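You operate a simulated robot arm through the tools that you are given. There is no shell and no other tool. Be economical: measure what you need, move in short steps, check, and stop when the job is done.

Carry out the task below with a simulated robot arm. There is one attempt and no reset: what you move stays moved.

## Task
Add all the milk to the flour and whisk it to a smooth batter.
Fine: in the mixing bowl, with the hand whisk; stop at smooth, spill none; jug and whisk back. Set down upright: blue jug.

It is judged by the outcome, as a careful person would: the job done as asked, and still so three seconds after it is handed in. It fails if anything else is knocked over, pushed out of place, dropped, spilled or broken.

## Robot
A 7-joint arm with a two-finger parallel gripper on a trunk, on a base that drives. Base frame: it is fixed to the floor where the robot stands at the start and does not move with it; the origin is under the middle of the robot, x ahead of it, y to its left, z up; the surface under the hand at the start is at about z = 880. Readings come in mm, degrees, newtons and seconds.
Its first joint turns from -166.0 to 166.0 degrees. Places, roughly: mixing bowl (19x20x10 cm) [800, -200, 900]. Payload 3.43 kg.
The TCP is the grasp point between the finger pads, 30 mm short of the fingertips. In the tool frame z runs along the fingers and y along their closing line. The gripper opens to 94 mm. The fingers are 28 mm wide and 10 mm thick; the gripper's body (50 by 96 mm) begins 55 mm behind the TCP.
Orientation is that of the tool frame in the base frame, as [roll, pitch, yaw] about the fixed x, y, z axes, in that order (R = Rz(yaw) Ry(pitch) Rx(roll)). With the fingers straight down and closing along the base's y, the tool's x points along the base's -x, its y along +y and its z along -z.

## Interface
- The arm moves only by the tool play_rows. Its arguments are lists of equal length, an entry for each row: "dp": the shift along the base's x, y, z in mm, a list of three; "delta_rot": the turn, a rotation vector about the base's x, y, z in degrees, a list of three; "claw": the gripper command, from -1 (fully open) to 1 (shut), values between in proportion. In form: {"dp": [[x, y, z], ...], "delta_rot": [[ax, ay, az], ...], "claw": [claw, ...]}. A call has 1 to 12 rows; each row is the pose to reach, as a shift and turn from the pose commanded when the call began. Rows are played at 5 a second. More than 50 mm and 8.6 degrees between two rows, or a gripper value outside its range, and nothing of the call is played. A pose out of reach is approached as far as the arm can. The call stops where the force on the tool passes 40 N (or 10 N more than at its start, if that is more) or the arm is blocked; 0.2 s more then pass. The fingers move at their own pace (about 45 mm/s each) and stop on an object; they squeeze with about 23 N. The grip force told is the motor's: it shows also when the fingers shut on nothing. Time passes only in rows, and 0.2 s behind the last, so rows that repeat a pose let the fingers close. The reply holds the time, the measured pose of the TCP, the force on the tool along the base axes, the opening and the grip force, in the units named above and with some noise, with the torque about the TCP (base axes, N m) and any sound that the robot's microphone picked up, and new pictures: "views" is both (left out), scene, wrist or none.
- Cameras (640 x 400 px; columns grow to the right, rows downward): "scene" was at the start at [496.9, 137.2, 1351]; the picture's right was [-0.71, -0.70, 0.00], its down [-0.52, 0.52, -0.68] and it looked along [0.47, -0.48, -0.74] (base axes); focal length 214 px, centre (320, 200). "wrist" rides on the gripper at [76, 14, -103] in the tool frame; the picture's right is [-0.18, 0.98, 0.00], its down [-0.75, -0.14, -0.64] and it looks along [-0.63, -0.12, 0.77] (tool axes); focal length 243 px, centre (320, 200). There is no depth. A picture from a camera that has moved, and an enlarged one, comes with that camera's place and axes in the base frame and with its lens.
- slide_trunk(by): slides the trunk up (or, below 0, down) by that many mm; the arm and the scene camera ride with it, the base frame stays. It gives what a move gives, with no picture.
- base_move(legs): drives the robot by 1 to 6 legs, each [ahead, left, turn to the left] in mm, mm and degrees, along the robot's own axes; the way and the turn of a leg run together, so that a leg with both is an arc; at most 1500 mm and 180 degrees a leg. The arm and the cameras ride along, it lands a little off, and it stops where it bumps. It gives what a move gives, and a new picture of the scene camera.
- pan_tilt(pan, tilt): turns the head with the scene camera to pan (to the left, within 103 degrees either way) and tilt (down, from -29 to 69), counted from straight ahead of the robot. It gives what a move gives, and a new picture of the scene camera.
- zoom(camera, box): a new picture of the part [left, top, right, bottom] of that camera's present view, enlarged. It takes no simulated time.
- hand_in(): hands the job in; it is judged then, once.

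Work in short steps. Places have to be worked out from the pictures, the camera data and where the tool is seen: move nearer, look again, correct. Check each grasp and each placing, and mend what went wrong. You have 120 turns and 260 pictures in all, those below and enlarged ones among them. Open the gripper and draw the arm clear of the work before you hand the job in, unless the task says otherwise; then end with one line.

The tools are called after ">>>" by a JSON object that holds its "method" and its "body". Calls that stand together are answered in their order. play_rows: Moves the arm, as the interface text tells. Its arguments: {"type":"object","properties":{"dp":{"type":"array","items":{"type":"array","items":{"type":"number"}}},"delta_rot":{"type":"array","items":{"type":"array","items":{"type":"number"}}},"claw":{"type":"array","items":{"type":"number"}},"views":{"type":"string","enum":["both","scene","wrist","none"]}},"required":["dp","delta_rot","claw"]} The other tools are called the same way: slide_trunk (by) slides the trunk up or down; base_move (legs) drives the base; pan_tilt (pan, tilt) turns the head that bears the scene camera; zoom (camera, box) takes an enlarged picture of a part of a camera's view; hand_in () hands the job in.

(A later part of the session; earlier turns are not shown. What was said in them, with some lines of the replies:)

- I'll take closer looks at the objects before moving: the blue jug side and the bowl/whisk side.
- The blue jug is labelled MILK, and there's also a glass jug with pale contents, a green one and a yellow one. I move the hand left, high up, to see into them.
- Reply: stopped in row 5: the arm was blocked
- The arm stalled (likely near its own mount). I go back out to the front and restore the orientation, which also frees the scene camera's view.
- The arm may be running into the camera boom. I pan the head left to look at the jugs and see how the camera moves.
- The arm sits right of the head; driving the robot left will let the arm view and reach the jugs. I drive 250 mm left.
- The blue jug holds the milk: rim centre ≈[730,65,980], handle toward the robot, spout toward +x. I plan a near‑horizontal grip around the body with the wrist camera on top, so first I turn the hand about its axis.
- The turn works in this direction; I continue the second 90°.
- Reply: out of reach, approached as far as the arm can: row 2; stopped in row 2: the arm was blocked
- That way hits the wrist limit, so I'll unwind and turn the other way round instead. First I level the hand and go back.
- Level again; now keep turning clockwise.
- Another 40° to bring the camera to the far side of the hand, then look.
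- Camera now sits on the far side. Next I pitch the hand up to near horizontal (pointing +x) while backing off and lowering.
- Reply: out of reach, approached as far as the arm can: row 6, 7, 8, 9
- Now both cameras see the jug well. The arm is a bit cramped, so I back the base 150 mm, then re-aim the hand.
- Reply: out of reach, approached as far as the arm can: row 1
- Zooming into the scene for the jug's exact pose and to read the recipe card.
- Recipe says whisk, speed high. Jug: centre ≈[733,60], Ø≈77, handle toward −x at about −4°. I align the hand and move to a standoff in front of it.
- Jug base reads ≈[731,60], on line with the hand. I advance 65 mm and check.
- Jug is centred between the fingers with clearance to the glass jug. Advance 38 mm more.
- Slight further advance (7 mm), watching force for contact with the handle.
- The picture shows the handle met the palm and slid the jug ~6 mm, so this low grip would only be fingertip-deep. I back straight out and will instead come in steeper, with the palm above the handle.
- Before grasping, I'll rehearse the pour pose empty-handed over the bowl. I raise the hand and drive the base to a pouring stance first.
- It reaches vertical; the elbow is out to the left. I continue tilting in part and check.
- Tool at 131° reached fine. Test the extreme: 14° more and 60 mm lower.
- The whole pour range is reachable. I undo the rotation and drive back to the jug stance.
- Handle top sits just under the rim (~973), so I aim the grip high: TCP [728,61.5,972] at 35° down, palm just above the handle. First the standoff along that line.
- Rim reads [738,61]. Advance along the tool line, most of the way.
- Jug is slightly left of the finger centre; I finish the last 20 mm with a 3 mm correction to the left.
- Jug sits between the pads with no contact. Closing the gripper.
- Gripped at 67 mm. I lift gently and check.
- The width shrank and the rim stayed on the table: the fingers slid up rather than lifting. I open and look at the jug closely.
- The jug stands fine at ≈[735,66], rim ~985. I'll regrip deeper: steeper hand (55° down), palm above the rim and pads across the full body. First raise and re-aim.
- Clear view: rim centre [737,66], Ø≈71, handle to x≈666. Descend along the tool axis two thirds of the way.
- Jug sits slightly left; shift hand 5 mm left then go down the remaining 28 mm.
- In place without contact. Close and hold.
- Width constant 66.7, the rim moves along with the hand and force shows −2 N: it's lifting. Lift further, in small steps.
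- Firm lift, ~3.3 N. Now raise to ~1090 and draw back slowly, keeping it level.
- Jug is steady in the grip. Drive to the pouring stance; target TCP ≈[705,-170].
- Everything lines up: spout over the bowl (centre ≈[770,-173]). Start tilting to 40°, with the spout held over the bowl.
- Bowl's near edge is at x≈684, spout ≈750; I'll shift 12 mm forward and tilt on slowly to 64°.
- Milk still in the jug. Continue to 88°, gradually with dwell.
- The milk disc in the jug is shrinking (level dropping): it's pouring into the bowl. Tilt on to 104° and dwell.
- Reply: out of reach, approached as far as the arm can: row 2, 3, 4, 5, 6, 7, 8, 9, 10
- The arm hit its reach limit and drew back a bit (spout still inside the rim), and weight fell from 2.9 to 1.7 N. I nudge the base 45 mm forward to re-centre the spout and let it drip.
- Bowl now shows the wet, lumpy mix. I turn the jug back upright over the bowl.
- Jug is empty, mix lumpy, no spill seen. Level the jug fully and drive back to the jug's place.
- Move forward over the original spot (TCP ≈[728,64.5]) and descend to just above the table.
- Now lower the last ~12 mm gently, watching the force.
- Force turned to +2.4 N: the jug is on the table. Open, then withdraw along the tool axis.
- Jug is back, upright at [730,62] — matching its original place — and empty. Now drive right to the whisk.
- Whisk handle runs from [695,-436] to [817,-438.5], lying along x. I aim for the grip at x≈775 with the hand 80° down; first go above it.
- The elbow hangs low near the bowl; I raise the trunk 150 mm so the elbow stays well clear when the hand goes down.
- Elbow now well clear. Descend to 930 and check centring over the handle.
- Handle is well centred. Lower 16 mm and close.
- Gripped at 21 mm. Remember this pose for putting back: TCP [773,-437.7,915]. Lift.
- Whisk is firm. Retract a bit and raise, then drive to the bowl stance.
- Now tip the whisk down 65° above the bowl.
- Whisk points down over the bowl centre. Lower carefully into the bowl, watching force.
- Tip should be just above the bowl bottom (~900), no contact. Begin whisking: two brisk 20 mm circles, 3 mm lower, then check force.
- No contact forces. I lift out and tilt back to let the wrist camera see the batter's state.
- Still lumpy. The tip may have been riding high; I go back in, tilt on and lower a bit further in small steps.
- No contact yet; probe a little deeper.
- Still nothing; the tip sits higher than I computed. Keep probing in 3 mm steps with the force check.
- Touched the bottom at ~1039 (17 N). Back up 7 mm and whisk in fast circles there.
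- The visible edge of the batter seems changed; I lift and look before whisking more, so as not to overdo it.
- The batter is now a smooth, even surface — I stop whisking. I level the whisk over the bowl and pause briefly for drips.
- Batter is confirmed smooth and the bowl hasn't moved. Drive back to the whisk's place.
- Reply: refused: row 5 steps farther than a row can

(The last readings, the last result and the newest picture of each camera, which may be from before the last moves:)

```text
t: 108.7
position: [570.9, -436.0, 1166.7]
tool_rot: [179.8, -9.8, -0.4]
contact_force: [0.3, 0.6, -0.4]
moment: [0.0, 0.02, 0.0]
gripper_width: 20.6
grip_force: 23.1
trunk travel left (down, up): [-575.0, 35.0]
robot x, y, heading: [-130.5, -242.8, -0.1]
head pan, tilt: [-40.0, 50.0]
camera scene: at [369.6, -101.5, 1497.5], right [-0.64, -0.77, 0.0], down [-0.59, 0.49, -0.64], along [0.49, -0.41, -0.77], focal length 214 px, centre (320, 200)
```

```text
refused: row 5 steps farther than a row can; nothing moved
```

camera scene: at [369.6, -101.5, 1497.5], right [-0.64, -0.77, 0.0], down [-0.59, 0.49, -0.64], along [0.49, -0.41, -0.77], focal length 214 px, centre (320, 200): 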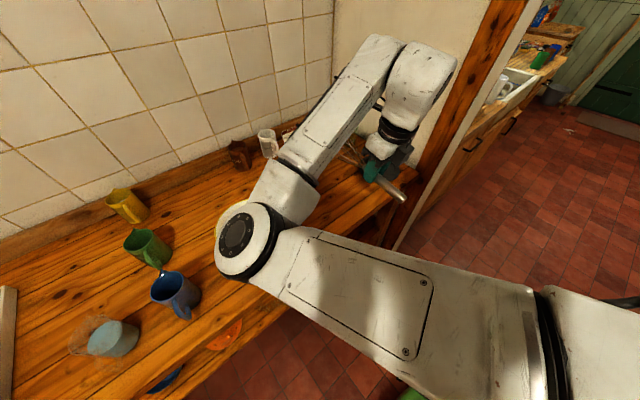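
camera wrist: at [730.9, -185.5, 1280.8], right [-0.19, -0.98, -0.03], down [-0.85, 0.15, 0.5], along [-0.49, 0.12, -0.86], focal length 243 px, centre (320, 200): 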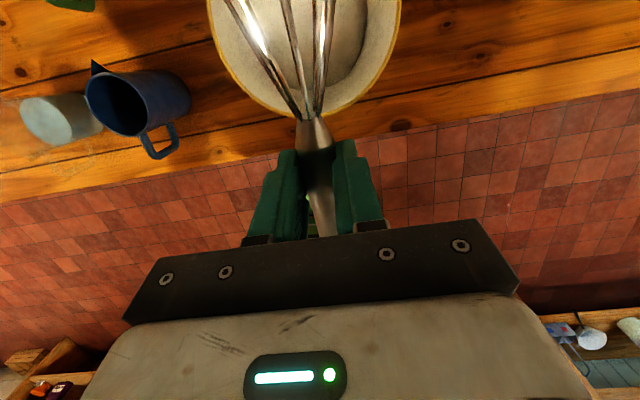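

Same move with shorter steps, ending above the whisk's resting spot.

>>> {"method": "play_rows", "body": {"dp": [[40, 0, 0], [80, 0, -15], [120, -1, -35], [160, -1.7, -60], [190, -1.7, -95], [209, -1.7, -135], [209, -1.7, -175], [209, -1.7, -210]], "delta_rot": [[0, 0, 0], [0, 0, 0], [0, 0, 0], [0, 0, 0], [0, 0, 0], [0, 0, 0], [0, 0, 0], [0, 0, 0]], "claw": [1, 1, 1, 1, 1, 1, 1, 1], "views": "both"}}

```text
t: 110.5
position: [780.7, -439.0, 953.9]
tool_rot: [179.9, -9.7, -0.4]
contact_force: [-0.4, 0.5, -0.2]
moment: [-0.03, 0.06, 0.01]
gripper_width: 21.0
grip_force: 22.9
trunk travel left (down, up): [-575.0, 35.0]
robot x, y, heading: [-130.4, -243.5, -0.1]
head pan, tilt: [-40.0, 50.0]
camera scene: at [369.7, -101.5, 1497.5], right [-0.64, -0.77, 0.0], down [-0.59, 0.49, -0.64], along [0.49, -0.41, -0.77], focal length 214 px, centre (320, 200)
camera wrist: at [838.4, -452.0, 1068.9], right [-0.19, -0.98, -0.03], down [-0.85, 0.15, 0.5], along [-0.49, 0.12, -0.86], focal length 243 px, centre (320, 200)
```

scene: 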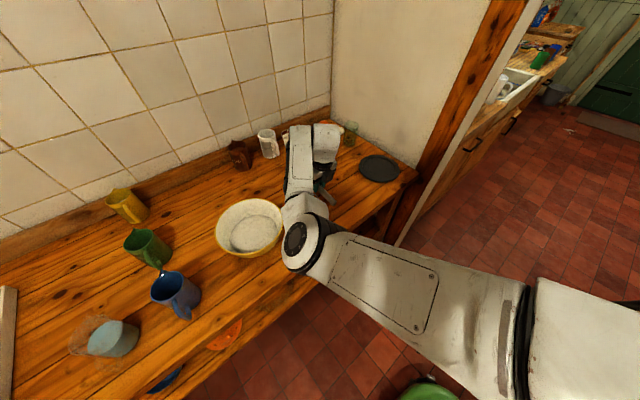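
wrist: 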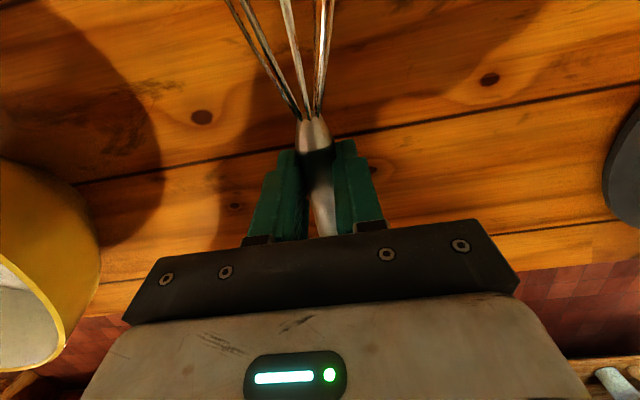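

Now lower the rest gently in small steps.

>>> {"method": "play_rows", "body": {"dp": [[0, 0, -15], [0, 0, -25], [0, 0, -31], [0, 0, -35], [0, 0, -38]], "delta_rot": [[0, 0, 0], [0, 0, 0], [0, 0, 0], [0, 0, 0], [0, 0, 0]], "claw": [1, 1, 1, 1, 1], "views": "none"}}

```text
t: 111.7
position: [779.8, -437.4, 918.8]
tool_rot: [179.9, -9.9, -0.4]
contact_force: [2.4, 0.5, 7.6]
moment: [0.0, 0.61, 0.0]
gripper_width: 21.2
grip_force: 23.0
trunk travel left (down, up): [-575.0, 35.0]
robot x, y, heading: [-133.2, -245.9, -0.5]
head pan, tilt: [-40.0, 50.0]
```

Handle end touches first (moment +0.6): I ease the balloon end down by 4°, then see.

>>> {"method": "play_rows", "body": {"dp": [[0, 0, 1], [0, 0, 1], [0, 0, 0]], "delta_rot": [[0, 2, 0], [0, 4, 0], [0, 4, 0]], "claw": [1, 1, 1], "views": "none"}}

```text
t: 112.5
position: [780.0, -438.9, 918.4]
tool_rot: [179.7, -5.8, -0.4]
contact_force: [2.7, -0.3, 5.1]
moment: [-0.04, -0.71, -0.1]
gripper_width: 20.8
grip_force: 23.1
trunk travel left (down, up): [-575.0, 35.0]
robot x, y, heading: [-133.5, -243.1, -0.2]
head pan, tilt: [-40.0, 50.0]
```

Now the balloon end touches; half-way (2° back) is level on the table. Then open slowly.

>>> {"method": "play_rows", "body": {"dp": [[0, 0, 0], [0, 0, 0]], "delta_rot": [[0, -2, 0], [0, -2, 0]], "claw": [1, 1], "views": "none"}}

>>> {"method": "play_rows", "body": {"dp": [[0, 0, 0], [0, 0, 0], [0, 0, 0], [0, 0, 0], [0, 0, 0]], "delta_rot": [[0, 0, 0], [0, 0, 0], [0, 0, 0], [0, 0, 0], [0, 0, 0]], "claw": [0.5, 0.3, 0, -0.3, -0.3], "views": "wrist"}}

```text
t: 113.1
position: [779.7, -438.0, 918.7]
tool_rot: [179.8, -7.7, -0.4]
contact_force: [-0.8, 0.1, 0.4]
moment: [0.01, 0.2, -0.05]
gripper_width: 20.9
grip_force: 22.9
trunk travel left (down, up): [-575.0, 35.0]
robot x, y, heading: [-131.4, -247.6, -0.1]
head pan, tilt: [-40.0, 50.0]
```

```text
t: 114.3
position: [779.1, -438.6, 917.1]
tool_rot: [179.9, -7.8, -0.4]
contact_force: [-0.3, 0.7, 0.8]
moment: [-0.04, 0.02, -0.06]
gripper_width: 61.1
grip_force: 0.0
trunk travel left (down, up): [-575.0, 35.0]
robot x, y, heading: [-129.0, -244.8, -0.3]
head pan, tilt: [-40.0, 50.0]
camera wrist: at [841.9, -452.1, 1030.9], right [-0.19, -0.98, -0.02], down [-0.83, 0.15, 0.53], along [-0.52, 0.12, -0.85], focal length 243 px, centre (320, 200)
```

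wrist: 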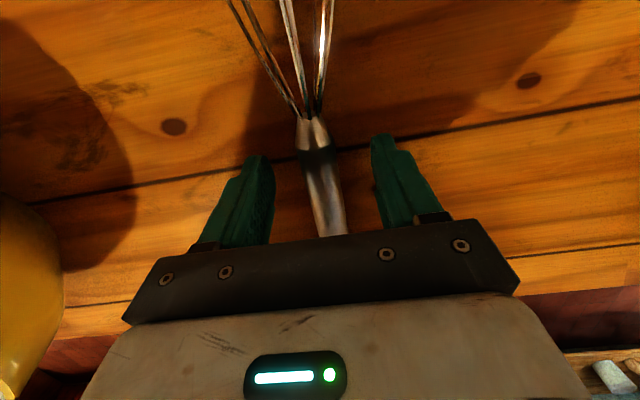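

Whisk rests on the table. Lift the hand straight up and back, with a look at everything.

>>> {"method": "play_rows", "body": {"dp": [[0, 0, 30], [0, 0, 75], [0, 0, 120], [-20, 0, 165], [-60, 0, 190], [-100, 0, 210]], "delta_rot": [[0, 0, 0], [0, 0, 0], [0, 0, 0], [0, -8, 0], [0, -16, 0], [0, -24, 0]], "claw": [-0.5, -0.5, -1, -1, -1, -1], "views": "both"}}

>>> {"method": "zoom", "body": {"camera": "wrist", "box": [0, 0, 400, 240]}}

```text
t: 115.7
position: [680.8, -434.4, 1124.7]
tool_rot: [-180.0, -31.9, -0.4]
contact_force: [-0.1, 0.5, -0.1]
moment: [0.01, -0.01, 0.03]
gripper_width: 93.9
grip_force: 0.2
trunk travel left (down, up): [-575.0, 35.0]
robot x, y, heading: [-133.9, -243.3, -0.2]
head pan, tilt: [-40.0, 50.0]
camera scene: at [369.7, -101.6, 1497.5], right [-0.64, -0.77, 0.0], down [-0.59, 0.49, -0.64], along [0.49, -0.41, -0.77], focal length 214 px, centre (320, 200)
camera wrist: at [691.2, -449.0, 1253.1], right [-0.16, -0.98, -0.1], down [-0.98, 0.15, 0.15], along [-0.13, 0.12, -0.98], focal length 243 px, centre (320, 200)
```

scene: 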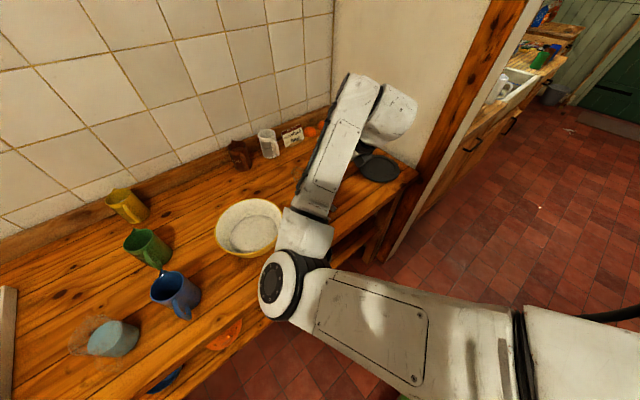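
wrist: 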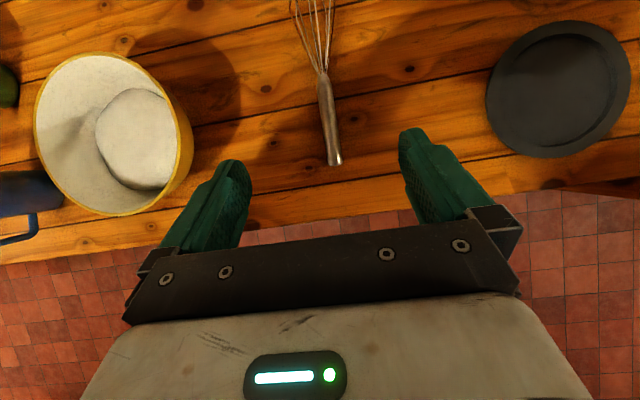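

```text
1.60 times, centred on (200, 120) of wrist
camera zoom: at [691.2, -449.0, 1253.1], right [-0.16, -0.98, -0.1], down [-0.98, 0.15, 0.15], along [-0.13, 0.12, -0.98], focal length 388 px, centre (512, 328)
```

zoom: 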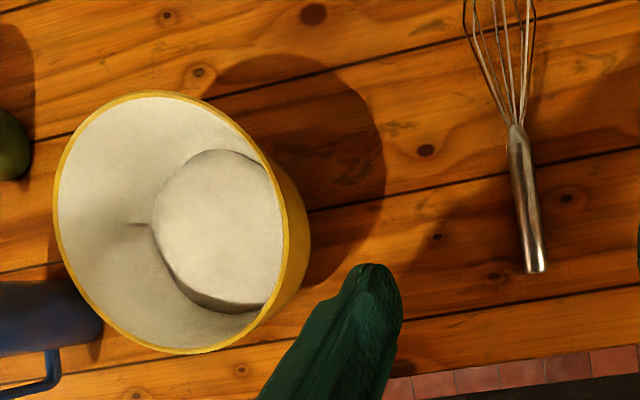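

Everything checks out: smooth batter in the bowl, which hasn't moved, no spill in view, the blue jug upright and empty in its place, the whisk back where it lay, and the gripper open and clear. Handing in.

>>> {"method": "hand_in", "body": {}}

```text
The job is handed in.
```

I poured all the milk into the flour and whisked it to a smooth batter in the mixing bowl. No spill was visible in the final pictures, the blue jug is back upright in its place and the whisk is back where it lay.
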